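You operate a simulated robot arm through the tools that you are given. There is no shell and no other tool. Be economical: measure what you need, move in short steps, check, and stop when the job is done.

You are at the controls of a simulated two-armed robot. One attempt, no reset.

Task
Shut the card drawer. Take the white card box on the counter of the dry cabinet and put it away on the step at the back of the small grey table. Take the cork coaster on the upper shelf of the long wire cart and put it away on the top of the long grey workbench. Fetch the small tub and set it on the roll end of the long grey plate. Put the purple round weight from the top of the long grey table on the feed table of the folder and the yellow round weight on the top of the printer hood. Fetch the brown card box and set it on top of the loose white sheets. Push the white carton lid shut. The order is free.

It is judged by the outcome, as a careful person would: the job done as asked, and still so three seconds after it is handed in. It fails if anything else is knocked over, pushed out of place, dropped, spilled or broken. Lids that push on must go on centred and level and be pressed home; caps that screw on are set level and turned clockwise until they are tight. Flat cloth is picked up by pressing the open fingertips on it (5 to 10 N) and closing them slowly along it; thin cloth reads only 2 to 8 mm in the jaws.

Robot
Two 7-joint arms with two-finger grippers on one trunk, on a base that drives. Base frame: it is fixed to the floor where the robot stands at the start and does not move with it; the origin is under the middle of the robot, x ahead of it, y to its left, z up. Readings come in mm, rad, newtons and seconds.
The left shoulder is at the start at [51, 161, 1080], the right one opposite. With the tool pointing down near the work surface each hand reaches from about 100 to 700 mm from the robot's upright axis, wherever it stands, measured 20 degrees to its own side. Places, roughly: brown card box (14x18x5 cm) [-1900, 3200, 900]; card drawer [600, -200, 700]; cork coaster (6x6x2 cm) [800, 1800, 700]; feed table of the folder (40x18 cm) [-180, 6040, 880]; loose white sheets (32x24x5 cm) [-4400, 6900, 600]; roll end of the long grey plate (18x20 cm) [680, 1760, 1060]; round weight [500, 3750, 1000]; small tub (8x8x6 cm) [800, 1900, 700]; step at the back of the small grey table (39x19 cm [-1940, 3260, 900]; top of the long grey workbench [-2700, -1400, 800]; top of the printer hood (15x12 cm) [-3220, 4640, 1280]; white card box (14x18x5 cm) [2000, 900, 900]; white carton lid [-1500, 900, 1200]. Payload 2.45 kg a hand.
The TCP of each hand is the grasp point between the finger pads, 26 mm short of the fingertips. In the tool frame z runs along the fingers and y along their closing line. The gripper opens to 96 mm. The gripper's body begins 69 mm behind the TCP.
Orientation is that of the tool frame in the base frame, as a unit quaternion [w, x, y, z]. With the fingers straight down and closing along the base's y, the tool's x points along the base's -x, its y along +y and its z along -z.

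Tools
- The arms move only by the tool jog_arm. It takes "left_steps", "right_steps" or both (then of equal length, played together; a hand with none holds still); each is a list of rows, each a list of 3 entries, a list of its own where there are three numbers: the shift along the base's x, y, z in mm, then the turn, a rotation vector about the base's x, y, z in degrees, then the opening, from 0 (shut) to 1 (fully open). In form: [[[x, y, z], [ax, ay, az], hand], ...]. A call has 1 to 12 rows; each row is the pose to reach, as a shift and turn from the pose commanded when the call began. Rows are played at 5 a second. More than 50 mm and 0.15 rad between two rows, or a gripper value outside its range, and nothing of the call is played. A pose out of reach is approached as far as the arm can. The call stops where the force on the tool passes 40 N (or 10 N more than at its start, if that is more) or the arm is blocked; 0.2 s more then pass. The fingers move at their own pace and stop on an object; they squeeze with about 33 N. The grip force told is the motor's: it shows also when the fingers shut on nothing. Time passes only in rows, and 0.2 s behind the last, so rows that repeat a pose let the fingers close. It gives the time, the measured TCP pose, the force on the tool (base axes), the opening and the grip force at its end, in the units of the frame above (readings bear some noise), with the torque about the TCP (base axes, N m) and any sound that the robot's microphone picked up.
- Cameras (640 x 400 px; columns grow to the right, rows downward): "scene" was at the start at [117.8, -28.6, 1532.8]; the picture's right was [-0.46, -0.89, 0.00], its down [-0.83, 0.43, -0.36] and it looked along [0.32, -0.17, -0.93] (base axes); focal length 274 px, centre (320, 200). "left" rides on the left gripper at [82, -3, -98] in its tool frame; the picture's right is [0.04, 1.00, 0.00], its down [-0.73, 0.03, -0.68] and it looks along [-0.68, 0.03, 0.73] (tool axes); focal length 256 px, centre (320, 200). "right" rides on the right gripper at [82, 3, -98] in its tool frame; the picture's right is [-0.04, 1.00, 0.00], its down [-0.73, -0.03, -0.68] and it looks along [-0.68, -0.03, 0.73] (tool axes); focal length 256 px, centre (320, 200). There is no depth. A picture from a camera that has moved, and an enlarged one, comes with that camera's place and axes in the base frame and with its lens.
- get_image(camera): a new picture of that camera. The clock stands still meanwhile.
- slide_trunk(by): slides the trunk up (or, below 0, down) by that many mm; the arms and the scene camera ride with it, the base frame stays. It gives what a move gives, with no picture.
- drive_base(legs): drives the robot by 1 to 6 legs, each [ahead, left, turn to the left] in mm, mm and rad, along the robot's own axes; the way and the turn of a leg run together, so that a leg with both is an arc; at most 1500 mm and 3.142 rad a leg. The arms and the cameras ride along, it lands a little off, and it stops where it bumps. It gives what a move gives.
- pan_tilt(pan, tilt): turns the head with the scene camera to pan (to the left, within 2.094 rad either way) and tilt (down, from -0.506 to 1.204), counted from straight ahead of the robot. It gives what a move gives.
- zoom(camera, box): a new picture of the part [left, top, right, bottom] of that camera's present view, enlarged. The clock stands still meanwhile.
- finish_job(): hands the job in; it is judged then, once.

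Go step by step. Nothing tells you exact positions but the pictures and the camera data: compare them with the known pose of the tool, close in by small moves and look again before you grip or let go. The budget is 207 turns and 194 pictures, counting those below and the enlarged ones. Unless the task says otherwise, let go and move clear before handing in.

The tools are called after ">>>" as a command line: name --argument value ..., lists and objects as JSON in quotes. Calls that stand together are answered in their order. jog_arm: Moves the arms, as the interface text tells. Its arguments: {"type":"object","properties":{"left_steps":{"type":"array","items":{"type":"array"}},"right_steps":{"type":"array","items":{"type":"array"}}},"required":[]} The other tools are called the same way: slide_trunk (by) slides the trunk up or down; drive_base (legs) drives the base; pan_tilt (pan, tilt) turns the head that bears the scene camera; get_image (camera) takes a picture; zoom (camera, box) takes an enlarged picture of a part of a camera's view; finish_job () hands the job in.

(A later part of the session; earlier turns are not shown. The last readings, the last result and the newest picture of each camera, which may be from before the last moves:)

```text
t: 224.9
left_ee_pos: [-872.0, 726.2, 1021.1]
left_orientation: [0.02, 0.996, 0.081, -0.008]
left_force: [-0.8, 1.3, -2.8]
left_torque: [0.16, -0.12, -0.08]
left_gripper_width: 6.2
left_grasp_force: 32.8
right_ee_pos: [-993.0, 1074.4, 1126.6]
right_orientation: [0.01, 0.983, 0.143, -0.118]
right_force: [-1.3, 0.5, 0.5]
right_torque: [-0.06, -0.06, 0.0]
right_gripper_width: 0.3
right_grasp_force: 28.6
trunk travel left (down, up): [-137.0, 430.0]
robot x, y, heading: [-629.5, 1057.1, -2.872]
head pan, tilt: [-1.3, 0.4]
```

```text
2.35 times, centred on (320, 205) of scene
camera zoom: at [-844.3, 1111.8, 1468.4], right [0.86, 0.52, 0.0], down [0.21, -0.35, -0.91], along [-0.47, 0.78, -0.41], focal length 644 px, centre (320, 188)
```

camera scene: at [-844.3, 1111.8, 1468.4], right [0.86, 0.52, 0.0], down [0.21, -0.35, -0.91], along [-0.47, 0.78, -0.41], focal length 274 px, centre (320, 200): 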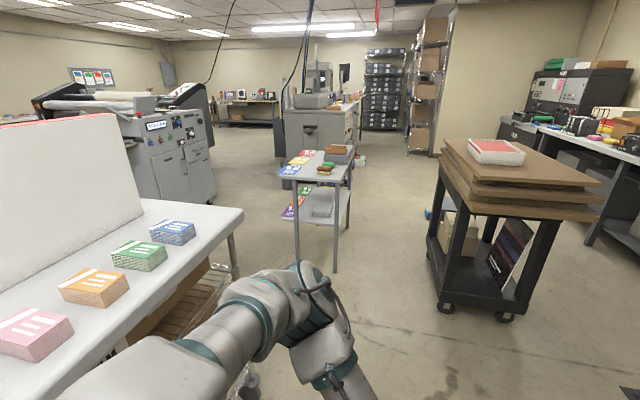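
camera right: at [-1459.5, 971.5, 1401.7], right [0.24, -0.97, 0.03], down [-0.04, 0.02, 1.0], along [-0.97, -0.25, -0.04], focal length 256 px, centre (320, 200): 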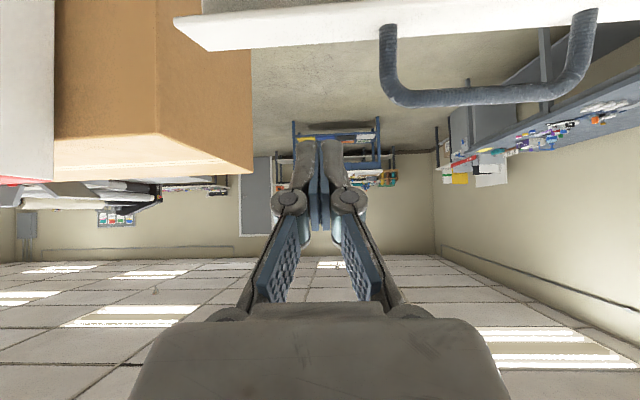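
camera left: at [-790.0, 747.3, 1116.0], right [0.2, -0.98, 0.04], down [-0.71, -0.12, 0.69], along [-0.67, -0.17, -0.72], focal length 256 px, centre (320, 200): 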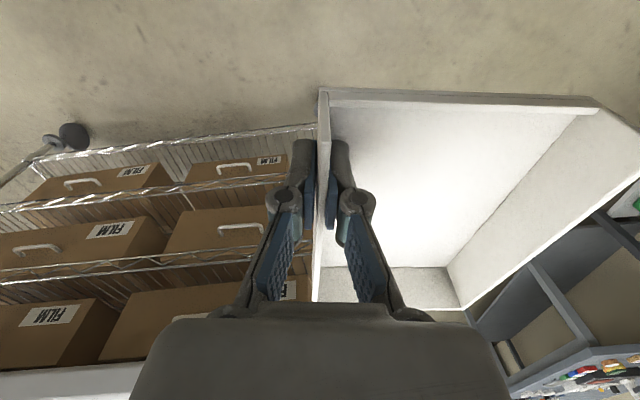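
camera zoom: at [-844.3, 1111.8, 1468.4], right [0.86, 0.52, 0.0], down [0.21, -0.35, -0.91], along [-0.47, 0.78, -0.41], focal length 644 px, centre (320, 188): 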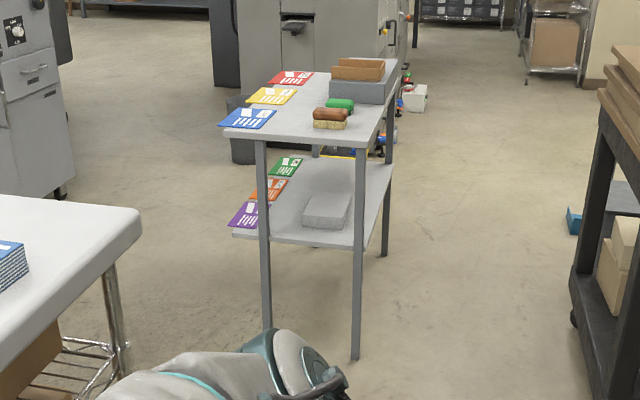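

The small table stands with its step (holding the open brown tray) at the far end, near (-1940,3260). I'll turn north and drive up the aisle between that table and the black cart, stopping partway to look.

>>> drive_base --legs '[[0, 0, -1.541]]'

>>> drive_base --legs '[[1000, 80, 0]]'

>>> pan_tilt --pan 0.0 --tilt 0.5

>>> get_image --camera "scene"

```text
t: 229.0
left_ee_pos: [-963.3, 1284.4, 1020.1]
left_orientation: [0.008, 0.774, -0.633, -0.018]
left_force: [0.8, 1.5, -2.0]
left_torque: [-0.14, -0.16, -0.05]
left_gripper_width: 5.9
left_grasp_force: 32.2
right_ee_pos: [-621.1, 1419.4, 1127.6]
right_orientation: [-0.077, 0.808, -0.577, -0.09]
right_force: [0.8, 1.3, 0.2]
right_torque: [-0.05, 0.08, 0.01]
right_gripper_width: 0.1
right_grasp_force: 28.9
trunk travel left (down, up): [-137.0, 430.0]
robot x, y, heading: [-620.5, 1053.4, 1.872]
head pan, tilt: [-1.3, 0.4]
```

```text
t: 234.2
left_ee_pos: [-1344.5, 2206.1, 1019.1]
left_orientation: [0.003, 0.774, -0.633, -0.019]
left_force: [0.8, 0.1, -2.8]
left_torque: [-0.14, -0.24, -0.01]
left_gripper_width: 5.9
left_grasp_force: 32.5
right_ee_pos: [-1002.0, 2338.3, 1128.5]
right_orientation: [-0.079, 0.807, -0.578, -0.09]
right_force: [0.1, -0.1, 0.5]
right_torque: [-0.01, -0.01, 0.0]
right_gripper_width: 0.1
right_grasp_force: 28.1
trunk travel left (down, up): [-137.0, 430.0]
robot x, y, heading: [-994.6, 1978.0, 1.877]
head pan, tilt: [-1.3, 0.4]
```

```text
t: 235.7
left_ee_pos: [-1341.0, 2204.2, 1021.1]
left_orientation: [0.001, 0.773, -0.634, -0.02]
left_force: [0.3, -0.1, -3.3]
left_torque: [-0.14, -0.22, -0.03]
left_gripper_width: 5.9
left_grasp_force: 32.5
right_ee_pos: [-997.6, 2335.6, 1130.6]
right_orientation: [-0.08, 0.807, -0.578, -0.091]
right_force: [-0.2, -0.1, 0.1]
right_torque: [-0.04, 0.05, 0.0]
right_gripper_width: 0.0
right_grasp_force: 28.7
trunk travel left (down, up): [-137.0, 430.0]
robot x, y, heading: [-992.2, 1978.9, 1.878]
head pan, tilt: [0.0, 0.499]
```

```text
98 pictures are left
camera scene: at [-1062.8, 2231.8, 1460.6], right [0.95, 0.3, -0.01], down [0.14, -0.46, -0.88], along [-0.27, 0.83, -0.48], focal length 274 px, centre (320, 200)
```

scene: 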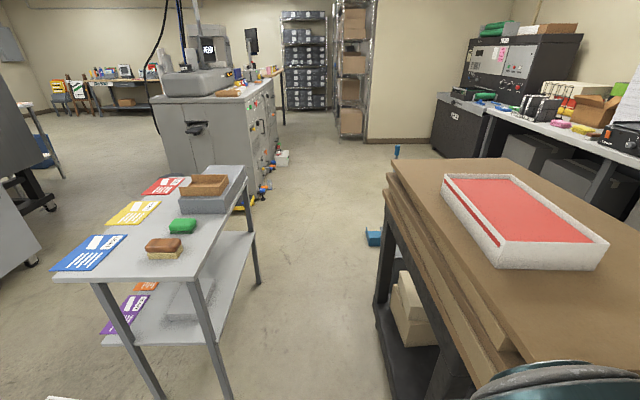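

The aisle is clear and the robot is steady again. The boards on the black cart reach z≈1020, so before passing I'll check how far my right elbow sticks out.

>>> slide_trunk --by 80

>>> pan_tilt --pan -0.7 --tilt 0.95

>>> get_image --camera "scene"

>>> pan_tilt --pan 0.6 --tilt 0.8

>>> get_image --camera "scene"

```text
t: 236.8
left_ee_pos: [-1356.1, 2200.5, 1096.2]
left_orientation: [-0.001, 0.774, -0.633, -0.016]
left_force: [0.6, -0.7, -2.7]
left_torque: [-0.12, -0.24, 0.04]
left_gripper_width: 6.2
left_grasp_force: 32.5
right_ee_pos: [-1013.3, 2333.1, 1210.3]
right_orientation: [-0.084, 0.808, -0.577, -0.087]
right_force: [-0.6, 0.3, -0.1]
right_torque: [0.0, -0.04, 0.0]
right_gripper_width: 0.0
right_grasp_force: 28.7
trunk travel left (down, up): [-217.0, 350.0]
robot x, y, heading: [-996.4, 1979.1, 1.871]
head pan, tilt: [0.0, 0.499]
```

```text
t: 237.9
left_ee_pos: [-1360.4, 2197.8, 1097.0]
left_orientation: [-0.004, 0.775, -0.632, -0.014]
left_force: [-1.4, -0.4, -3.0]
left_torque: [-0.13, -0.24, 0.01]
left_gripper_width: 6.0
left_grasp_force: 32.7
right_ee_pos: [-1018.9, 2329.7, 1212.6]
right_orientation: [-0.087, 0.808, -0.577, -0.085]
right_force: [0.5, -0.4, 1.0]
right_torque: [0.04, 0.0, -0.04]
right_gripper_width: 0.1
right_grasp_force: 28.9
trunk travel left (down, up): [-217.0, 350.0]
robot x, y, heading: [-997.8, 1978.8, 1.875]
head pan, tilt: [-0.7, 0.949]
```

```text
97 pictures are left
camera scene: at [-1005.9, 2128.7, 1514.0], right [0.92, -0.38, 0.01], down [-0.31, -0.75, -0.58], along [0.23, 0.54, -0.81], focal length 274 px, centre (320, 200)
```

scene: 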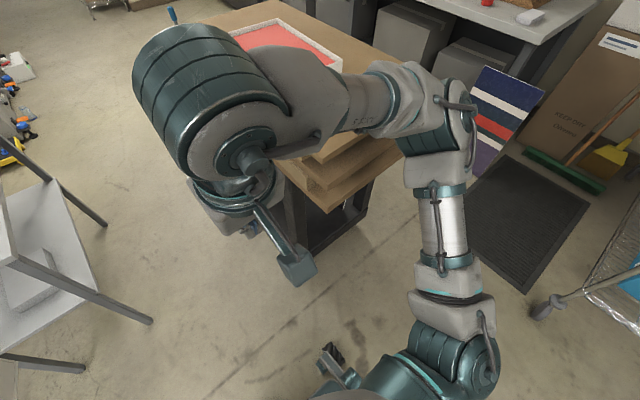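

```text
t: 239.4
left_ee_pos: [-1350.6, 2200.8, 1099.4]
left_orientation: [-0.001, 0.774, -0.633, -0.018]
left_force: [-0.5, -0.1, -3.0]
left_torque: [-0.16, -0.24, 0.02]
left_gripper_width: 6.0
left_grasp_force: 32.7
right_ee_pos: [-1009.0, 2332.8, 1211.3]
right_orientation: [-0.084, 0.808, -0.577, -0.088]
right_force: [-0.1, 0.0, 0.3]
right_torque: [-0.03, -0.02, 0.0]
right_gripper_width: 0.0
right_grasp_force: 28.1
trunk travel left (down, up): [-217.0, 350.0]
robot x, y, heading: [-996.3, 1980.1, 1.878]
head pan, tilt: [0.6, 0.799]
```

```text
96 pictures are left
camera scene: at [-1083.4, 2115.6, 1525.2], right [0.62, 0.79, 0.0], down [0.56, -0.45, -0.7], along [-0.55, 0.43, -0.72], focal length 274 px, centre (320, 200)
```

scene: 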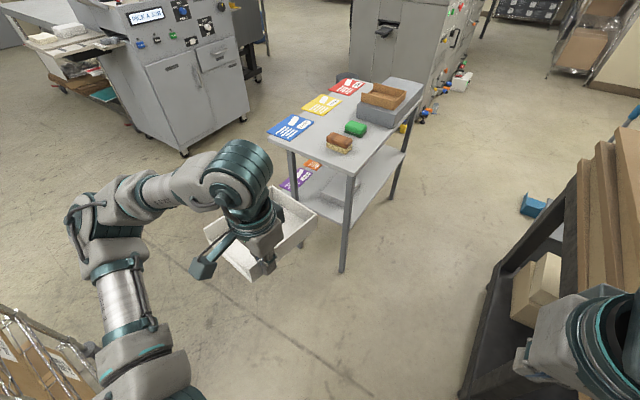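

The right elbow sticks out over the cart side. I'll turn to face the table here and strafe north along the aisle instead, which keeps both elbows along the aisle.

>>> drive_base --legs '[[0, 0, 1.55], [-30, -800, 0]]'

>>> pan_tilt --pan -0.3 --tilt 0.75

>>> get_image --camera "scene"

```text
t: 247.5
left_ee_pos: [-1434.2, 2370.5, 1099.3]
left_orientation: [0.009, 0.993, 0.115, -0.013]
left_force: [-0.4, -0.1, -3.3]
left_torque: [0.25, -0.1, -0.03]
left_gripper_width: 5.8
left_grasp_force: 32.4
right_ee_pos: [-1577.1, 2708.9, 1212.3]
right_orientation: [0.004, 0.976, 0.178, -0.122]
right_force: [-0.2, -0.3, 0.2]
right_torque: [0.0, 0.02, -0.04]
right_gripper_width: 0.0
right_grasp_force: 28.1
trunk travel left (down, up): [-217.0, 350.0]
robot x, y, heading: [-1225.0, 2730.9, -2.801]
head pan, tilt: [0.6, 0.799]
```

```text
t: 248.7
left_ee_pos: [-1433.1, 2373.1, 1100.6]
left_orientation: [0.011, 0.993, 0.113, -0.014]
left_force: [0.1, 0.4, -2.4]
left_torque: [0.21, -0.15, -0.02]
left_gripper_width: 6.2
left_grasp_force: 32.3
right_ee_pos: [-1576.1, 2713.3, 1212.6]
right_orientation: [0.005, 0.976, 0.178, -0.122]
right_force: [0.2, -0.4, 0.6]
right_torque: [-0.03, 0.01, -0.03]
right_gripper_width: 0.0
right_grasp_force: 29.1
trunk travel left (down, up): [-217.0, 350.0]
robot x, y, heading: [-1227.3, 2736.3, -2.8]
head pan, tilt: [-0.3, 0.75]
```

```text
95 pictures are left
camera scene: at [-1392.8, 2698.6, 1529.1], right [-0.04, 1.0, 0.0], down [0.68, 0.03, -0.73], along [-0.73, -0.03, -0.68], focal length 274 px, centre (320, 200)
```

scene: 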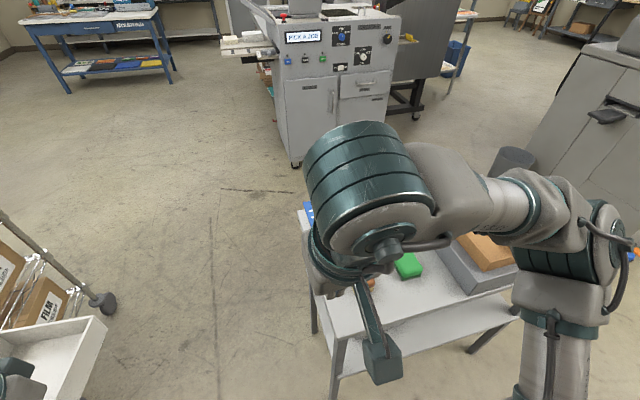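

Steady now. The brown tray would be in the right hand's sector after another 350 mm, so I'll take it first; that frees the whole step for the white one.

>>> drive_base --legs '[[0, -360, 0]]'

>>> get_image --camera "scene"

>>> get_image --camera "right"

```text
t: 251.0
left_ee_pos: [-1552.2, 2713.1, 1098.1]
left_orientation: [0.008, 0.994, 0.112, -0.015]
left_force: [0.5, -0.6, -2.8]
left_torque: [0.21, -0.1, 0.0]
left_gripper_width: 5.9
left_grasp_force: 33.0
right_ee_pos: [-1692.8, 3052.5, 1213.2]
right_orientation: [0.003, 0.977, 0.175, -0.123]
right_force: [0.0, -0.4, -0.5]
right_torque: [0.02, 0.0, 0.02]
right_gripper_width: 0.0
right_grasp_force: 28.1
trunk travel left (down, up): [-217.0, 350.0]
robot x, y, heading: [-1344.6, 3083.1, -2.806]
head pan, tilt: [-0.3, 0.75]
```

```text
94 pictures are left
camera scene: at [-1507.5, 3029.3, 1529.2], right [-0.03, 1.0, 0.01], down [0.68, 0.03, -0.73], along [-0.73, -0.01, -0.68], focal length 274 px, centre (320, 200)
```

scene: 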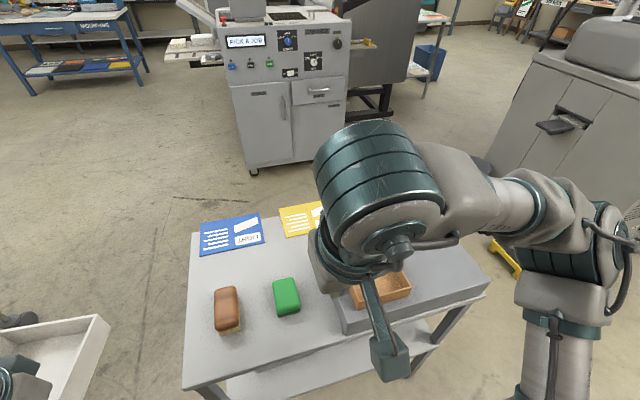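

```text
93 pictures are left
camera right: at [-1593.2, 3082.2, 1288.4], right [0.31, -0.95, -0.03], down [-0.51, -0.19, 0.84], along [-0.8, -0.24, -0.55], focal length 256 px, centre (320, 200)
```

right: 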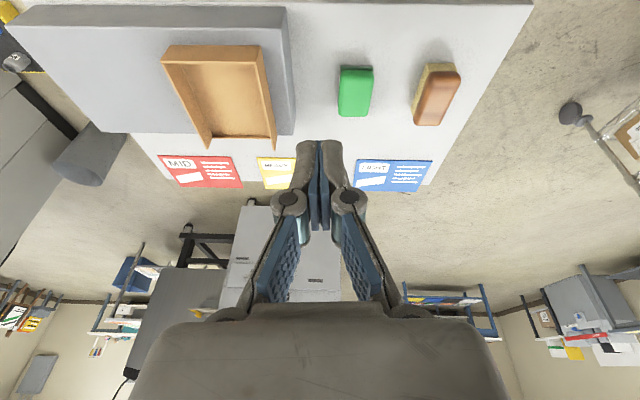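

From the right camera: the step top is at z≈892, spanning (-1771,3088)–(-1897,3457) on its near edge, with the brown tray on its south part. I'll straighten the right hand and go above the tray's south wall near (-1826,3100).

>>> jog_arm --right_steps '[[[-22, 8, -33], [0.4, -2.3, -1], 0.5], [[-44, 16, -66], [0.7, -4.6, -1.9], 0.5], [[-66, 24, -100], [1, -7, -2.9], 0.5], [[-88, 32, -133], [1.4, -9.3, -3.9], 0.5], [[-110, 40, -166], [1.8, -11.6, -4.9], 0.5], [[-133, 48, -195], [2.1, -13.9, -5.8], 0.5]]'

>>> get_image --camera "right"

```text
t: 252.4
left_ee_pos: [-1552.7, 2722.8, 1100.8]
left_orientation: [0.013, 0.993, 0.112, -0.014]
left_force: [-0.3, -1.2, -3.4]
left_torque: [0.23, -0.12, -0.02]
left_gripper_width: 5.9
left_grasp_force: 32.3
right_ee_pos: [-1824.6, 3112.7, 1017.2]
right_orientation: [0.003, 0.992, 0.125, -0.003]
right_force: [0.2, -0.3, -0.8]
right_torque: [0.02, -0.01, -0.02]
right_gripper_width: 47.9
right_grasp_force: 0.1
trunk travel left (down, up): [-217.0, 350.0]
robot x, y, heading: [-1343.7, 3076.8, -2.806]
head pan, tilt: [-0.3, 0.75]
```

```text
92 pictures are left
camera right: at [-1743.8, 3130.1, 1115.2], right [0.21, -0.98, 0.01], down [-0.72, -0.15, 0.68], along [-0.67, -0.15, -0.73], focal length 256 px, centre (320, 200)
```

right: 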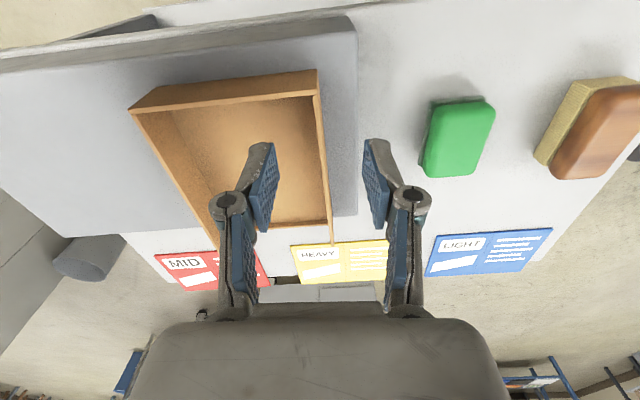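

The south wall runs right between the fingers. I'll move 35 mm further along it and descend to straddle it.

>>> jog_arm --right_steps '[[[-17, -5, -20], [0, 0, 0], 0.5], [[-33, -10, -45], [0, 0, 0], 0.5], [[-33, -10, -68], [0, 0, 0], 0.5], [[-33, -10, -86], [0, 0, 0], 0.5]]'

>>> get_image --camera "right"

```text
t: 253.4
left_ee_pos: [-1550.3, 2717.3, 1100.6]
left_orientation: [0.011, 0.993, 0.113, -0.015]
left_force: [0.6, -0.9, -3.6]
left_torque: [0.22, -0.12, -0.03]
left_gripper_width: 6.3
left_grasp_force: 32.1
right_ee_pos: [-1857.4, 3096.8, 931.1]
right_orientation: [0.001, 0.992, 0.125, -0.003]
right_force: [-0.3, -0.9, 0.0]
right_torque: [0.02, 0.01, 0.01]
right_gripper_width: 48.2
right_grasp_force: 0.1
trunk travel left (down, up): [-217.0, 350.0]
robot x, y, heading: [-1343.9, 3077.6, -2.807]
head pan, tilt: [-0.3, 0.75]
```

```text
91 pictures are left
camera right: at [-1776.3, 3113.4, 1029.6], right [0.21, -0.98, 0.0], down [-0.71, -0.15, 0.68], along [-0.67, -0.15, -0.73], focal length 256 px, centre (320, 200)
```

right: 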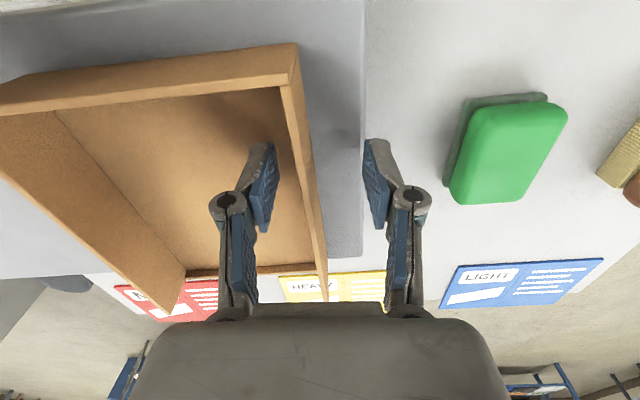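

>>> jog_arm --right_steps '[[[-2, 7, -6], [0, 0, 0], 0.5], [[-2, 7, -8], [0, 0, 0], 0.3], [[-2, 7, -6], [0, 0, 0], 0.15], [[-2, 7, -4], [0, 0, 0], 0], [[-2, 7, -4], [0, 0, 0], 0], [[-2, 7, 6], [0, 0, 0], 0], [[-2, 7, 20], [0, 0, 0], 0], [[-2, 7, 45], [0, 0, 0], 0], [[-2, 7, 75], [0, 0, 0], 0]]'

>>> get_image --camera "right"

```text
t: 255.4
left_ee_pos: [-1552.4, 2726.2, 1101.5]
left_orientation: [0.015, 0.994, 0.111, -0.015]
left_force: [0.2, 0.8, -2.8]
left_torque: [0.21, -0.14, 0.0]
left_gripper_width: 6.0
left_grasp_force: 32.7
right_ee_pos: [-1860.0, 3113.7, 1008.7]
right_orientation: [0.004, 0.992, 0.124, -0.002]
right_force: [0.3, 0.8, -3.7]
right_torque: [-0.17, -0.11, -0.02]
right_gripper_width: 6.3
right_grasp_force: 32.4
trunk travel left (down, up): [-217.0, 350.0]
robot x, y, heading: [-1346.9, 3081.6, -2.81]
head pan, tilt: [-0.3, 0.75]
```

```text
90 pictures are left
camera right: at [-1779.4, 3132.0, 1106.4], right [0.21, -0.98, 0.01], down [-0.72, -0.15, 0.68], along [-0.67, -0.15, -0.73], focal length 256 px, centre (320, 200)
```

right: 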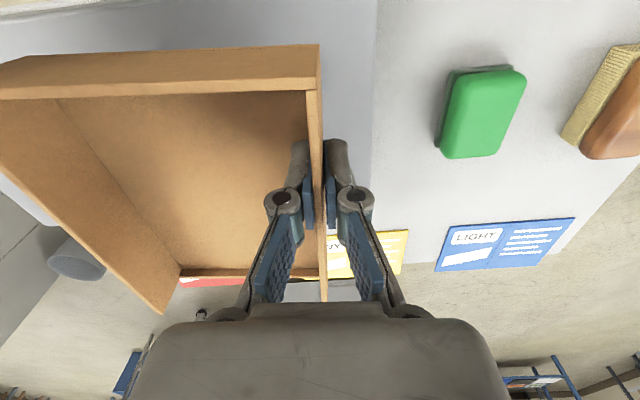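

The brown tray is held level. I'll raise and retract it, then shift north and closer so the left hand can put the white tray on the step.

>>> jog_arm --right_steps '[[[5, 2, 35], [0, 0, 0], 0], [[15, 5, 70], [0, 0, 0], 0], [[40, 12, 100], [0, 0, 0], 0], [[75, 25, 120], [0, 0, 0], 0], [[112, 38, 135], [0, 0, 0], 0], [[150, 60, 140], [0, 0, 0], 0], [[185, 85, 140], [0, 0, 0], 0]]'

>>> drive_base --legs '[[55, -400, 0]]'

>>> pan_tilt --pan 0.1 --tilt 0.9

>>> get_image --camera "scene"

>>> get_image --camera "left"

```text
t: 257.0
left_ee_pos: [-1551.5, 2727.2, 1102.9]
left_orientation: [0.015, 0.994, 0.112, -0.015]
left_force: [0.2, -0.2, -2.5]
left_torque: [0.22, -0.12, -0.01]
left_gripper_width: 6.0
left_grasp_force: 32.3
right_ee_pos: [-1672.7, 3199.0, 1147.7]
right_orientation: [0.006, 0.992, 0.125, -0.003]
right_force: [0.3, 0.2, -3.2]
right_torque: [-0.19, -0.09, 0.01]
right_gripper_width: 6.1
right_grasp_force: 33.1
trunk travel left (down, up): [-217.0, 350.0]
robot x, y, heading: [-1343.8, 3080.8, -2.811]
head pan, tilt: [-0.3, 0.75]
```

```text
t: 259.5
left_ee_pos: [-1733.9, 3084.3, 1102.8]
left_orientation: [0.015, 0.993, 0.114, -0.015]
left_force: [0.2, -0.8, -3.5]
left_torque: [0.21, -0.13, 0.02]
left_gripper_width: 5.9
left_grasp_force: 32.1
right_ee_pos: [-1857.4, 3555.0, 1148.3]
right_orientation: [0.004, 0.992, 0.128, -0.002]
right_force: [-0.4, 1.1, -3.4]
right_torque: [-0.16, -0.07, -0.01]
right_gripper_width: 6.2
right_grasp_force: 32.6
trunk travel left (down, up): [-217.0, 350.0]
robot x, y, heading: [-1526.8, 3440.3, -2.806]
head pan, tilt: [-0.3, 0.75]
```

```text
t: 260.4
left_ee_pos: [-1731.2, 3085.1, 1103.0]
left_orientation: [0.015, 0.993, 0.114, -0.017]
left_force: [-1.1, -0.2, -2.4]
left_torque: [0.21, -0.13, -0.01]
left_gripper_width: 6.0
left_grasp_force: 31.9
right_ee_pos: [-1855.1, 3555.5, 1148.1]
right_orientation: [0.004, 0.992, 0.127, -0.003]
right_force: [-0.3, 0.0, -2.9]
right_torque: [-0.16, -0.12, -0.02]
right_gripper_width: 6.1
right_grasp_force: 32.1
trunk travel left (down, up): [-217.0, 350.0]
robot x, y, heading: [-1530.0, 3437.2, -2.805]
head pan, tilt: [0.099, 0.901]
```

```text
89 pictures are left
camera scene: at [-1680.0, 3374.7, 1517.2], right [-0.42, 0.91, 0.0], down [0.71, 0.33, -0.62], along [-0.56, -0.26, -0.79], focal length 274 px, centre (320, 200)
```

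scene: 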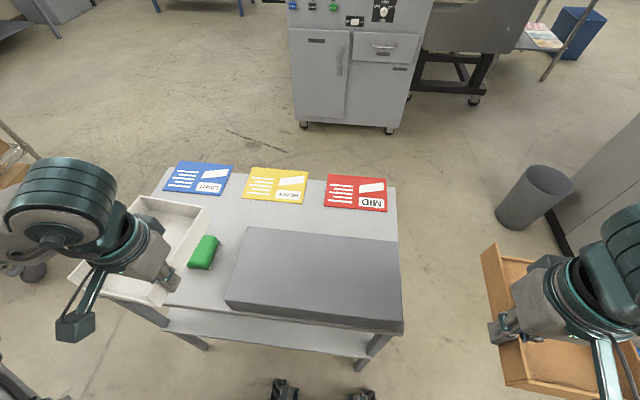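

```text
88 pictures are left
camera left: at [-1649.2, 3111.3, 1196.9], right [0.27, -0.96, 0.02], down [-0.69, -0.17, 0.71], along [-0.68, -0.2, -0.71], focal length 256 px, centre (320, 200)
```

left: 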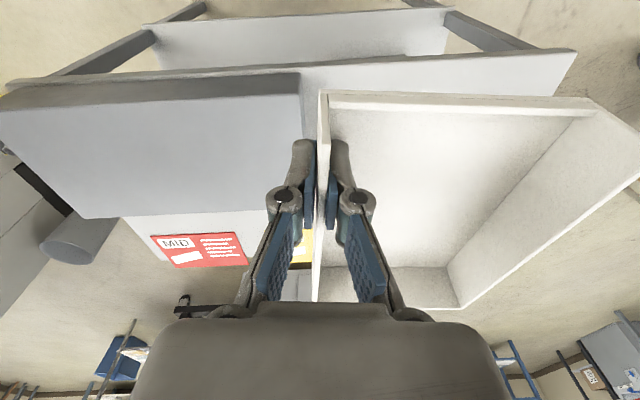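

The step is fully clear. I'll carry the white tray over it, turning the left hand 86° clockwise so the tray's long side lies along the step.

>>> jog_arm --left_steps '[[[-10, 12, 0], [0, 0, -8], 0], [[-20, 24, 0], [0, 0, -16], 0], [[-31, 36, 0], [0, 0, -24], 0], [[-41, 49, 0], [0, 0, -32], 0], [[-52, 61, 0], [0, 0, -40], 0], [[-63, 73, 0], [0, 0, -48], 0], [[-73, 85, -5], [0, 0, -56], 0], [[-84, 98, -10], [0, 0, -64], 0], [[-94, 110, -20], [0, 0, -72], 0], [[-105, 122, -30], [0, 0, -80], 0], [[-115, 134, -40], [0, 0, -86], 0]]'

>>> get_image --camera "scene"

>>> get_image --camera "left"

```text
t: 262.8
left_ee_pos: [-1824.8, 3241.9, 1056.8]
left_orientation: [0.001, 0.804, -0.594, -0.022]
left_force: [-0.3, 0.8, -2.8]
left_torque: [-0.14, -0.23, 0.01]
left_gripper_width: 6.3
left_grasp_force: 33.0
left hand out of reach, approached as far as the arm can: row 10, 11
right_ee_pos: [-1855.7, 3558.2, 1148.0]
right_orientation: [0.006, 0.992, 0.128, -0.003]
right_force: [0.5, -0.4, -2.7]
right_torque: [-0.16, -0.13, 0.01]
right_gripper_width: 6.1
right_grasp_force: 32.8
trunk travel left (down, up): [-217.0, 350.0]
robot x, y, heading: [-1527.4, 3439.3, -2.807]
head pan, tilt: [0.099, 0.901]
```

```text
87 pictures are left
camera scene: at [-1682.5, 3378.5, 1517.1], right [-0.42, 0.91, 0.0], down [0.71, 0.33, -0.62], along [-0.56, -0.26, -0.79], focal length 274 px, centre (320, 200)
```

scene: 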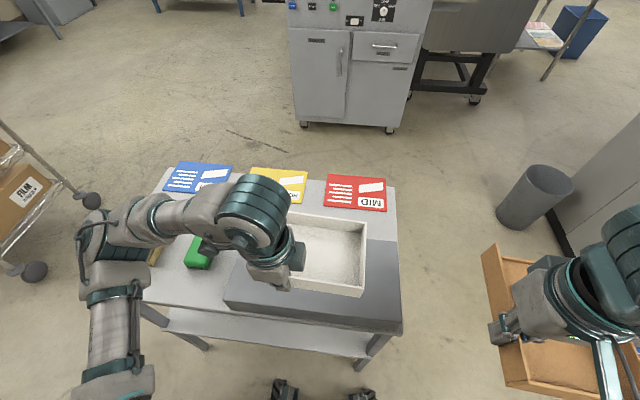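

```text
86 pictures are left
camera left: at [-1793.8, 3163.7, 1151.2], right [-0.94, -0.33, 0.03], down [-0.22, 0.67, 0.71], along [-0.25, 0.66, -0.71], focal length 256 px, centre (320, 200)
```

left: 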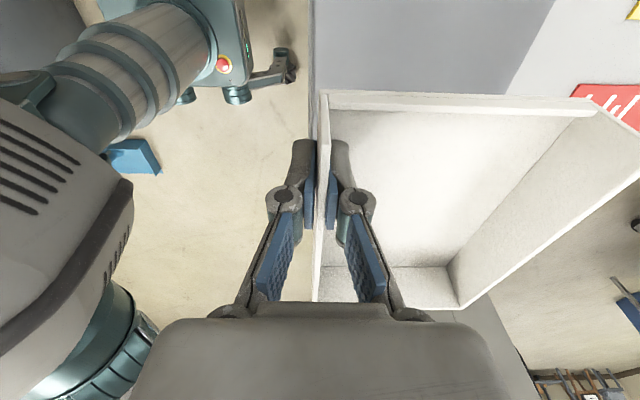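

The tray is aligned over the step but about 27 mm too far east. I'll shift it west and lower.

>>> jog_arm --left_steps '[[[-12, -9, -10], [0, 0, 0], 0], [[-23, -18, -25], [0, 0, 0], 0], [[-23, -18, -50], [0, 0, 0], 0], [[-23, -18, -75], [0, 0, 0], 0]]'

>>> get_image --camera "scene"

```text
t: 263.8
left_ee_pos: [-1832.5, 3239.6, 982.3]
left_orientation: [0.0, 0.805, -0.592, -0.022]
left_force: [-0.1, 0.6, -2.6]
left_torque: [-0.1, -0.26, 0.01]
left_gripper_width: 6.0
left_grasp_force: 32.6
left hand out of reach, approached as far as the arm can: row 1, 2, 3, 4
right_ee_pos: [-1855.8, 3556.6, 1148.4]
right_orientation: [0.005, 0.992, 0.128, -0.003]
right_force: [-1.3, 0.4, -2.9]
right_torque: [-0.15, -0.1, -0.02]
right_gripper_width: 5.9
right_grasp_force: 32.2
trunk travel left (down, up): [-217.0, 350.0]
robot x, y, heading: [-1529.3, 3442.4, -2.812]
head pan, tilt: [0.099, 0.901]
```

```text
85 pictures are left
camera scene: at [-1682.4, 3376.5, 1517.0], right [-0.42, 0.91, 0.0], down [0.71, 0.33, -0.62], along [-0.56, -0.26, -0.79], focal length 274 px, centre (320, 200)
```

scene: 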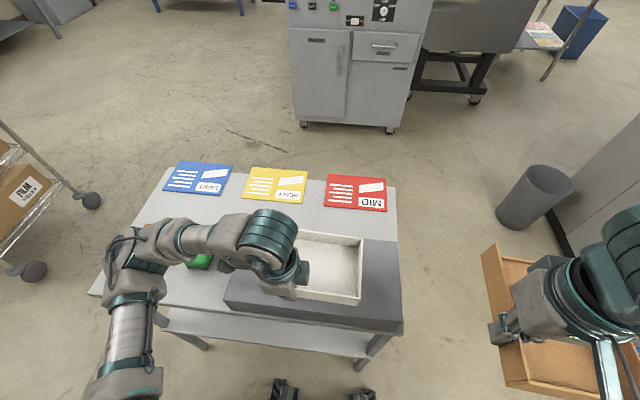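

The arm can't go further west, so I'll roll the base forward 22 mm and continue down.

>>> drive_base --legs '[[22, 0, 0]]'

>>> jog_arm --left_steps '[[[0, 0, -20], [0, 0, 0], 0], [[0, 0, -40], [0, 0, 0], 0], [[0, 0, -50], [0, 0, 0], 0]]'

>>> get_image --camera "left"

>>> zoom --camera "scene" --box '[210, 190, 430, 340]'

```text
t: 264.6
left_ee_pos: [-1851.2, 3233.0, 984.7]
left_orientation: [0.001, 0.805, -0.592, -0.024]
left_force: [-0.1, -0.7, -3.2]
left_torque: [-0.12, -0.26, 0.01]
left_gripper_width: 6.1
left_grasp_force: 32.5
right_ee_pos: [-1874.6, 3550.7, 1149.3]
right_orientation: [0.006, 0.992, 0.128, -0.005]
right_force: [1.5, 0.2, -2.2]
right_torque: [-0.19, -0.12, -0.01]
right_gripper_width: 5.9
right_grasp_force: 32.8
trunk travel left (down, up): [-217.0, 350.0]
robot x, y, heading: [-1544.6, 3434.7, -2.807]
head pan, tilt: [0.099, 0.901]
```

```text
t: 265.4
left_ee_pos: [-1848.8, 3234.5, 934.8]
left_orientation: [0.002, 0.807, -0.59, -0.024]
left_force: [-1.3, -0.6, 0.9]
left_torque: [0.43, 0.0, 0.19]
left_gripper_width: 6.0
left_grasp_force: 32.4
right_ee_pos: [-1872.3, 3550.6, 1149.7]
right_orientation: [0.006, 0.992, 0.129, -0.004]
right_force: [0.1, -0.4, -2.7]
right_torque: [-0.14, -0.08, 0.0]
right_gripper_width: 6.2
right_grasp_force: 33.0
trunk travel left (down, up): [-217.0, 350.0]
robot x, y, heading: [-1548.5, 3429.4, -2.812]
head pan, tilt: [0.099, 0.901]
```

```text
84 pictures are left
camera left: at [-1817.2, 3155.9, 1028.0], right [-0.94, -0.34, 0.03], down [-0.22, 0.67, 0.71], along [-0.26, 0.66, -0.71], focal length 256 px, centre (320, 200)
```

left: 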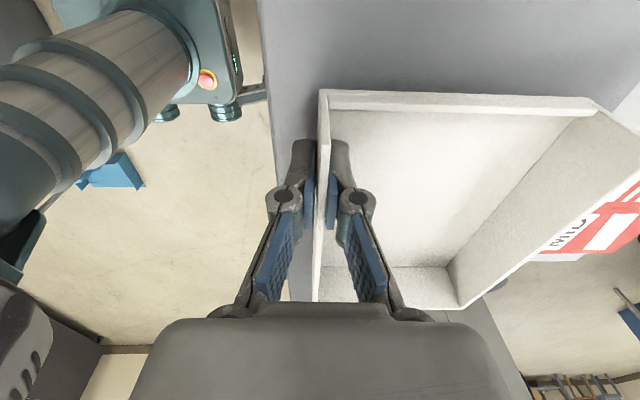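

```text
2.67 times, centred on (320, 265) of scene
camera zoom: at [-1701.7, 3369.6, 1517.3], right [-0.42, 0.91, 0.0], down [0.71, 0.33, -0.62], along [-0.56, -0.26, -0.79], focal length 730 px, centre (320, 27)
```

zoom: 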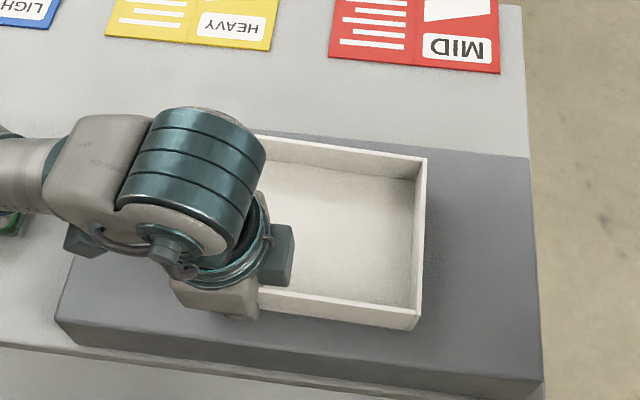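

The tray is just touching down and sits well within the step. I'll press down a few mm, open, and lift away.

>>> jog_arm --left_steps '[[[0, 0, -4], [0, 0, 0], 0], [[0, 0, -8], [0, 0, 0], 0], [[0, 0, -8], [0, 0, 0], 0.15], [[0, 0, -6], [0, 0, 0], 0.4], [[0, 0, -4], [0, 0, 0], 0.4], [[0, 0, 15], [0, 0, 0], 0.4], [[0, 0, 45], [0, 0, 0], 0.4], [[0, 0, 80], [0, 0, 0], 0.4], [[5, 0, 120], [0, 0, 0], 0.4]]'

>>> get_image --camera "left"

```text
t: 267.4
left_ee_pos: [-1845.5, 3234.9, 1053.7]
left_orientation: [0.002, 0.805, -0.593, -0.023]
left_force: [-0.3, 0.4, 0.0]
left_torque: [0.02, 0.01, 0.03]
left_gripper_width: 38.4
left_grasp_force: 0.0
left hand out of reach, approached as far as the arm can: row 2
right_ee_pos: [-1871.2, 3551.9, 1150.2]
right_orientation: [0.006, 0.992, 0.128, -0.005]
right_force: [-0.7, 1.1, -2.5]
right_torque: [-0.2, -0.09, 0.0]
right_gripper_width: 5.8
right_grasp_force: 32.8
trunk travel left (down, up): [-217.0, 350.0]
robot x, y, heading: [-1546.3, 3432.2, -2.804]
head pan, tilt: [0.099, 0.901]
```

```text
82 pictures are left
camera left: at [-1813.2, 3156.7, 1147.7], right [-0.94, -0.34, 0.03], down [-0.22, 0.67, 0.71], along [-0.26, 0.66, -0.71], focal length 256 px, centre (320, 200)
```

left: 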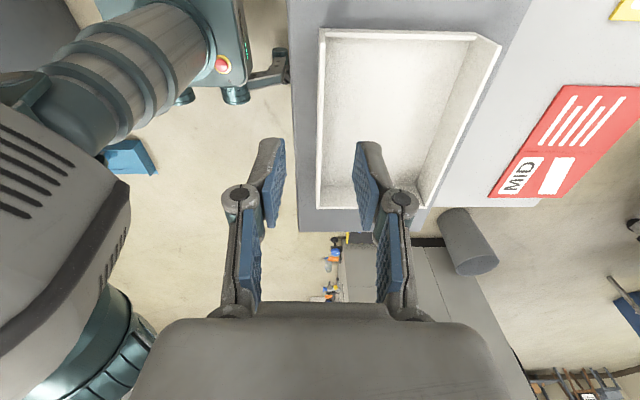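

The white tray sits squarely on the step. I'll bring the left hand back, and look northwest for the route to the loose white sheets.

>>> jog_arm --left_steps '[[[8, -6, 10], [0, 0, 8], 0], [[18, -14, 20], [0, 0, 16], 0], [[28, -24, 30], [0, 0, 24], 0], [[38, -36, 40], [0, 0, 32], 0], [[48, -48, 45], [0, 0, 40], 0], [[58, -60, 50], [0, 0, 48], 0], [[68, -72, 50], [0, 0, 56], 0], [[78, -84, 50], [0, 0, 64], 0], [[88, -96, 50], [0, 0, 72], 0], [[98, -106, 50], [0, 0, 80], 0], [[108, -116, 50], [0, 0, 86], 0]]'

>>> pan_tilt --pan -1.1 --tilt 0.35

>>> get_image --camera "scene"

```text
t: 269.8
left_ee_pos: [-1735.8, 3117.3, 1104.3]
left_orientation: [0.017, 0.993, 0.117, -0.016]
left_force: [0.9, -0.4, 0.6]
left_torque: [0.02, -0.02, -0.01]
left_gripper_width: 0.3
left_grasp_force: 28.5
right_ee_pos: [-1872.0, 3549.7, 1149.8]
right_orientation: [0.005, 0.992, 0.127, -0.005]
right_force: [0.0, -0.2, -2.4]
right_torque: [-0.14, -0.1, 0.03]
right_gripper_width: 5.8
right_grasp_force: 32.4
trunk travel left (down, up): [-217.0, 350.0]
robot x, y, heading: [-1551.7, 3433.9, -2.806]
head pan, tilt: [0.099, 0.901]
```

```text
t: 271.2
left_ee_pos: [-1737.2, 3116.8, 1104.6]
left_orientation: [0.017, 0.993, 0.115, -0.015]
left_force: [-1.6, 0.4, -0.1]
left_torque: [0.02, 0.0, 0.0]
left_gripper_width: 0.2
left_grasp_force: 28.6
right_ee_pos: [-1873.2, 3549.8, 1151.0]
right_orientation: [0.006, 0.992, 0.128, -0.004]
right_force: [-0.1, -1.0, -2.3]
right_torque: [-0.2, -0.1, 0.06]
right_gripper_width: 6.0
right_grasp_force: 32.4
trunk travel left (down, up): [-217.0, 350.0]
robot x, y, heading: [-1552.5, 3429.2, -2.808]
head pan, tilt: [-1.1, 0.351]
```

```text
81 pictures are left
camera scene: at [-1699.6, 3465.0, 1564.9], right [0.69, 0.72, 0.0], down [0.25, -0.24, -0.94], along [-0.68, 0.65, -0.35], focal length 274 px, centre (320, 200)
```

scene: 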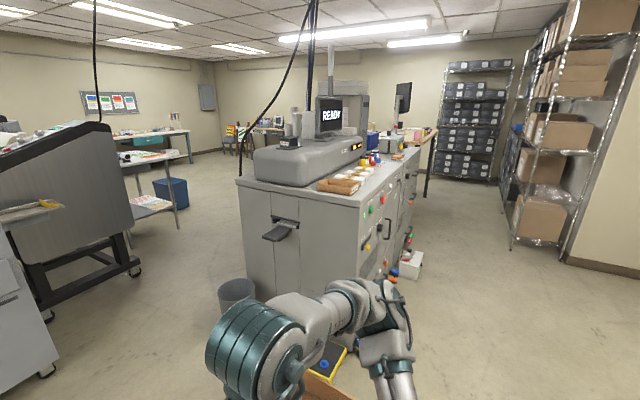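

The printer (with the hood) stands ahead and the sheets are behind it to the northwest. I'll go round its east side: strafe out of the aisle, turn north and drive up, then look.

>>> drive_base --legs '[[-20, -580, 0], [0, 0, -1.6], [1500, 0, 0]]'

>>> pan_tilt --pan 0.4 --tilt 0.4

>>> get_image --camera "scene"

```text
t: 285.4
left_ee_pos: [-2534.7, 5615.5, 1103.7]
left_orientation: [0.001, 0.784, -0.62, -0.024]
left_force: [-0.1, -0.4, -0.6]
left_torque: [0.01, 0.0, 0.02]
left_gripper_width: 0.1
left_grasp_force: 28.6
right_ee_pos: [-2100.9, 5751.5, 1149.1]
right_orientation: [0.0, 0.79, -0.613, -0.007]
right_force: [0.0, -0.4, -2.7]
right_torque: [-0.11, 0.18, -0.01]
right_gripper_width: 6.3
right_grasp_force: 32.7
trunk travel left (down, up): [-217.0, 350.0]
robot x, y, heading: [-2220.4, 5424.1, 1.901]
head pan, tilt: [-1.1, 0.351]
```

```text
t: 287.0
left_ee_pos: [-2534.5, 5614.0, 1104.5]
left_orientation: [0.001, 0.784, -0.62, -0.025]
left_force: [-0.1, 0.1, -0.4]
left_torque: [0.01, 0.0, 0.02]
left_gripper_width: 0.1
left_grasp_force: 28.6
right_ee_pos: [-2101.4, 5749.3, 1149.8]
right_orientation: [-0.001, 0.79, -0.612, -0.008]
right_force: [0.0, 0.1, -2.3]
right_torque: [-0.11, 0.15, 0.04]
right_gripper_width: 6.2
right_grasp_force: 32.9
trunk travel left (down, up): [-217.0, 350.0]
robot x, y, heading: [-2218.6, 5423.3, 1.904]
head pan, tilt: [0.4, 0.4]
```

```text
80 pictures are left
camera scene: at [-2310.6, 5580.4, 1560.2], right [0.74, 0.67, 0.0], down [0.26, -0.29, -0.92], along [-0.62, 0.68, -0.39], focal length 274 px, centre (320, 200)
```

scene: 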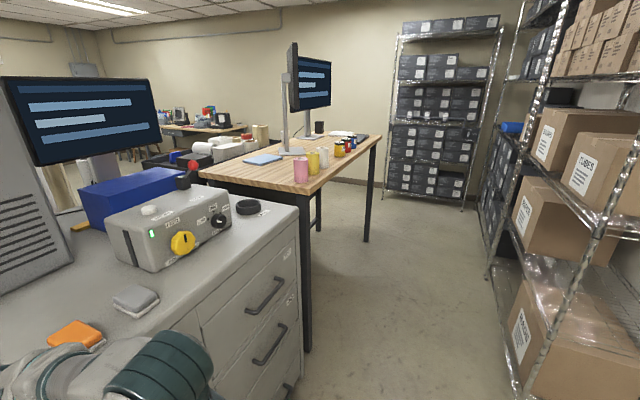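

The sheets are hidden behind the printer and desk; the west side corridor looks like the way to reach them. I'll back out, go west past the printer's south end, and turn north, stopping to check at the narrow gap.

>>> drive_base --legs '[[-1250, 0, 0], [0, 0, 1.48], [1500, 0, 0], [300, 0, 0]]'

>>> pan_tilt --pan -0.9 --tilt 0.45

>>> get_image --camera "scene"

```text
t: 299.8
left_ee_pos: [-2438.1, 3895.3, 1105.2]
left_orientation: [0.021, 1.0, -0.008, -0.016]
left_force: [-1.1, -1.7, 0.3]
left_torque: [0.13, -0.11, 0.02]
left_gripper_width: 0.0
left_grasp_force: 28.6
right_ee_pos: [-2460.5, 4350.8, 1147.4]
right_orientation: [0.007, 1.0, 0.003, -0.005]
right_force: [-1.7, -1.7, -2.9]
right_torque: [-0.09, -0.23, 0.02]
right_gripper_width: 6.0
right_grasp_force: 31.8
trunk travel left (down, up): [-217.0, 350.0]
robot x, y, heading: [-2172.1, 4144.9, -3.058]
head pan, tilt: [0.4, 0.4]
stopped in leg 3: the robot was blocked; the commanded pose is now the measured one
```

```text
t: 301.3
left_ee_pos: [-2432.7, 3915.7, 1111.5]
left_orientation: [0.028, 0.999, -0.009, -0.02]
left_force: [0.2, -0.3, 0.0]
left_torque: [0.01, 0.0, 0.0]
left_gripper_width: 0.1
left_grasp_force: 28.6
right_ee_pos: [-2454.0, 4371.3, 1147.4]
right_orientation: [0.015, 1.0, 0.003, -0.009]
right_force: [0.0, 0.1, -3.1]
right_torque: [-0.2, -0.11, 0.01]
right_gripper_width: 6.0
right_grasp_force: 32.6
trunk travel left (down, up): [-217.0, 350.0]
robot x, y, heading: [-2170.3, 4149.7, -3.06]
head pan, tilt: [-0.901, 0.45]
```

```text
79 pictures are left
camera scene: at [-2323.6, 4203.5, 1557.6], right [0.73, 0.68, 0.0], down [0.3, -0.31, -0.9], along [-0.62, 0.66, -0.43], focal length 274 px, centre (320, 200)
```

scene: 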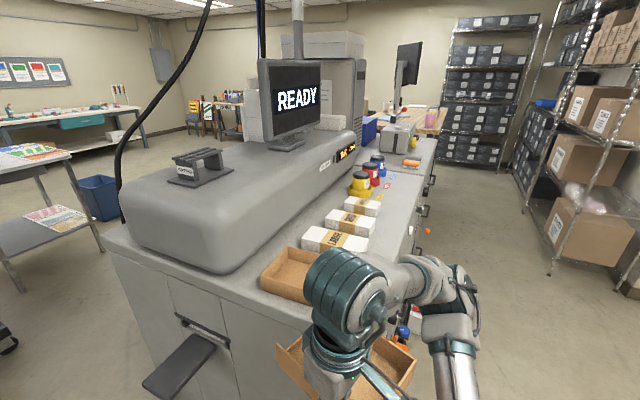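

The robot was blocked near the printer's corner; it is closer than I judged. I'll look down around the base.

>>> pan_tilt --pan -0.5 --tilt 1.1

>>> get_image --camera "scene"

>>> get_image --camera "right"

```text
t: 302.3
left_ee_pos: [-2433.0, 3913.0, 1112.9]
left_orientation: [0.029, 0.999, -0.009, -0.02]
left_force: [0.4, -0.5, 0.6]
left_torque: [0.02, 0.0, 0.02]
left_gripper_width: 0.0
left_grasp_force: 28.4
right_ee_pos: [-2457.0, 4368.5, 1148.0]
right_orientation: [0.015, 1.0, 0.003, -0.009]
right_force: [-0.8, -0.9, -2.7]
right_torque: [-0.19, -0.06, 0.03]
right_gripper_width: 6.1
right_grasp_force: 32.9
trunk travel left (down, up): [-217.0, 350.0]
robot x, y, heading: [-2175.1, 4149.1, -3.056]
head pan, tilt: [-0.499, 1.1]
```

```text
78 pictures are left
camera scene: at [-2318.7, 4156.7, 1505.4], right [0.4, 0.91, 0.01], down [0.82, -0.36, -0.46], along [-0.41, 0.19, -0.89], focal length 274 px, centre (320, 200)
```

scene: 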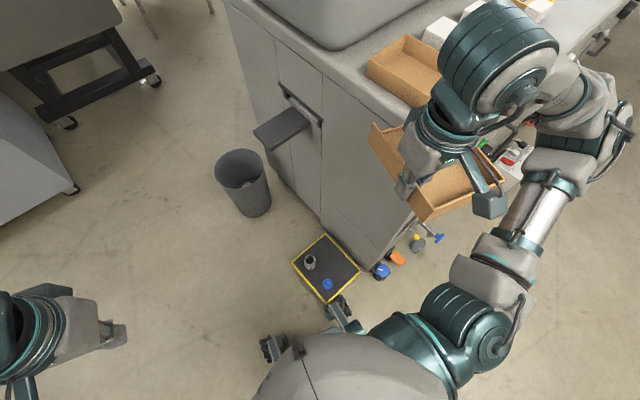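

```text
77 pictures are left
camera right: at [-2371.6, 4368.5, 1244.5], right [-0.03, -1.0, 0.03], down [-0.72, 0.05, 0.69], along [-0.69, 0.0, -0.72], focal length 256 px, centre (320, 200)
```

right: 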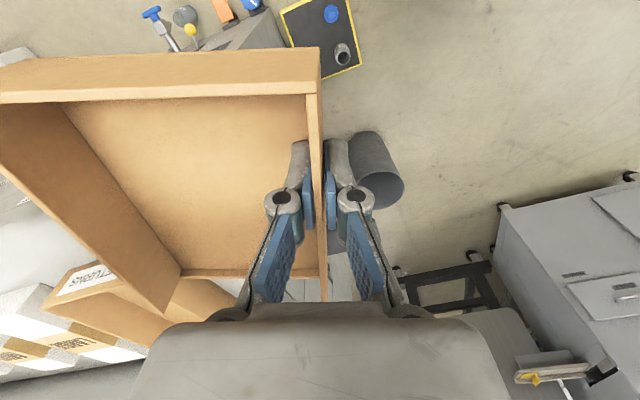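

The base's caster is next to a small parts mat on the floor by the printer. I'll back off, pass further south of the mat and the bin, then turn north up the west corridor.

>>> drive_base --legs '[[-60, 0, 0], [0, 150, 0], [520, 215, 0], [1250, 0, 0], [0, 0, -1.356]]'

>>> pan_tilt --pan -0.2 --tilt 0.45

>>> get_image --camera "scene"

```text
t: 310.8
left_ee_pos: [-3654.6, 3437.5, 1115.4]
left_orientation: [0.029, 0.999, -0.006, -0.034]
left_force: [-2.2, -1.3, -3.1]
left_torque: [0.12, -0.19, 0.0]
left_gripper_width: 0.0
left_grasp_force: 28.4
right_ee_pos: [-3683.4, 3892.4, 1146.9]
right_orientation: [0.011, 1.0, 0.004, -0.011]
right_force: [-0.2, 0.7, -3.6]
right_torque: [-0.22, -0.09, -0.02]
right_gripper_width: 5.9
right_grasp_force: 32.3
trunk travel left (down, up): [-217.0, 350.0]
robot x, y, heading: [-3406.1, 3678.1, -3.05]
head pan, tilt: [-0.499, 1.1]
stopped in leg 4: the robot was blocked; the commanded pose is now the measured one
```

```text
t: 311.8
left_ee_pos: [-3649.7, 3433.3, 1116.8]
left_orientation: [0.027, 0.999, -0.004, -0.034]
left_force: [0.6, 0.6, 0.9]
left_torque: [0.01, -0.04, 0.0]
left_gripper_width: 0.0
left_grasp_force: 28.2
right_ee_pos: [-3679.0, 3888.1, 1150.9]
right_orientation: [0.009, 1.0, 0.004, -0.014]
right_force: [0.8, -0.1, -2.2]
right_torque: [-0.21, -0.12, 0.02]
right_gripper_width: 5.9
right_grasp_force: 32.0
trunk travel left (down, up): [-217.0, 350.0]
robot x, y, heading: [-3406.2, 3676.1, -3.045]
head pan, tilt: [-0.201, 0.45]
```

```text
76 pictures are left
camera scene: at [-3558.3, 3714.8, 1559.5], right [0.11, 0.99, -0.03], down [0.42, -0.07, -0.91], along [-0.9, 0.09, -0.42], focal length 274 px, centre (320, 200)
```

scene: 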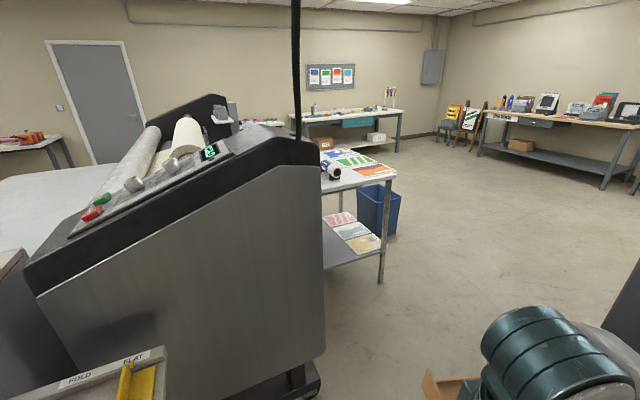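

Blocked again; I'll look at what is near on the left side.

>>> pan_tilt --pan 0.6 --tilt 1.0

>>> get_image --camera "scene"

>>> pan_tilt --pan -0.5 --tilt 1.1

>>> get_image --camera "scene"

```text
t: 312.9
left_ee_pos: [-3649.4, 3430.9, 1118.6]
left_orientation: [0.027, 0.999, -0.001, -0.035]
left_force: [0.6, -0.6, -0.1]
left_torque: [-0.01, 0.02, -0.01]
left_gripper_width: 0.0
left_grasp_force: 28.5
right_ee_pos: [-3678.3, 3886.6, 1152.0]
right_orientation: [0.01, 1.0, 0.006, -0.015]
right_force: [0.1, 0.2, -2.2]
right_torque: [-0.18, -0.1, 0.0]
right_gripper_width: 6.0
right_grasp_force: 32.5
trunk travel left (down, up): [-217.0, 350.0]
robot x, y, heading: [-3409.2, 3680.7, -3.048]
head pan, tilt: [0.6, 1.0]
```

```text
75 pictures are left
camera scene: at [-3519.1, 3655.1, 1515.5], right [-0.64, 0.77, 0.0], down [0.63, 0.53, -0.57], along [-0.43, -0.37, -0.82], focal length 274 px, centre (320, 200)
```

scene: 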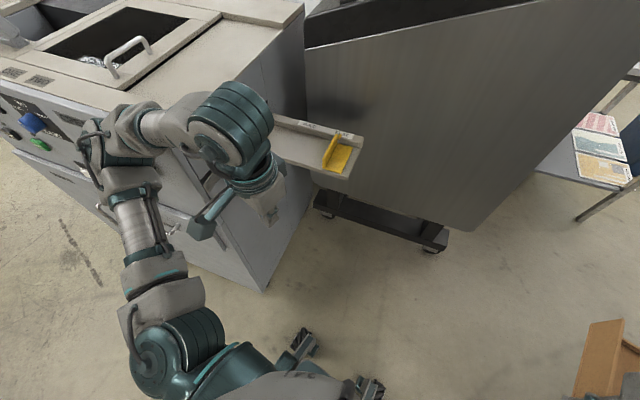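

```text
t: 314.3
left_ee_pos: [-3649.1, 3432.3, 1118.2]
left_orientation: [0.026, 0.999, -0.002, -0.035]
left_force: [-0.3, 0.7, 1.0]
left_torque: [0.03, -0.02, -0.01]
left_gripper_width: 0.2
left_grasp_force: 29.0
right_ee_pos: [-3679.0, 3887.3, 1151.4]
right_orientation: [0.008, 1.0, 0.006, -0.014]
right_force: [-0.2, -0.5, -3.0]
right_torque: [-0.2, -0.09, -0.01]
right_gripper_width: 6.0
right_grasp_force: 33.1
trunk travel left (down, up): [-217.0, 350.0]
robot x, y, heading: [-3411.4, 3675.4, -3.044]
head pan, tilt: [-0.499, 1.1]
```

```text
74 pictures are left
camera scene: at [-3523.3, 3723.3, 1507.6], right [0.39, 0.92, -0.03], down [0.81, -0.36, -0.46], along [-0.44, 0.16, -0.89], focal length 274 px, centre (320, 200)
```

scene: 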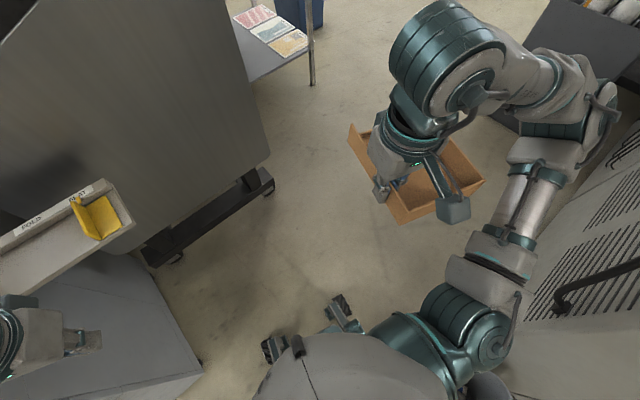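

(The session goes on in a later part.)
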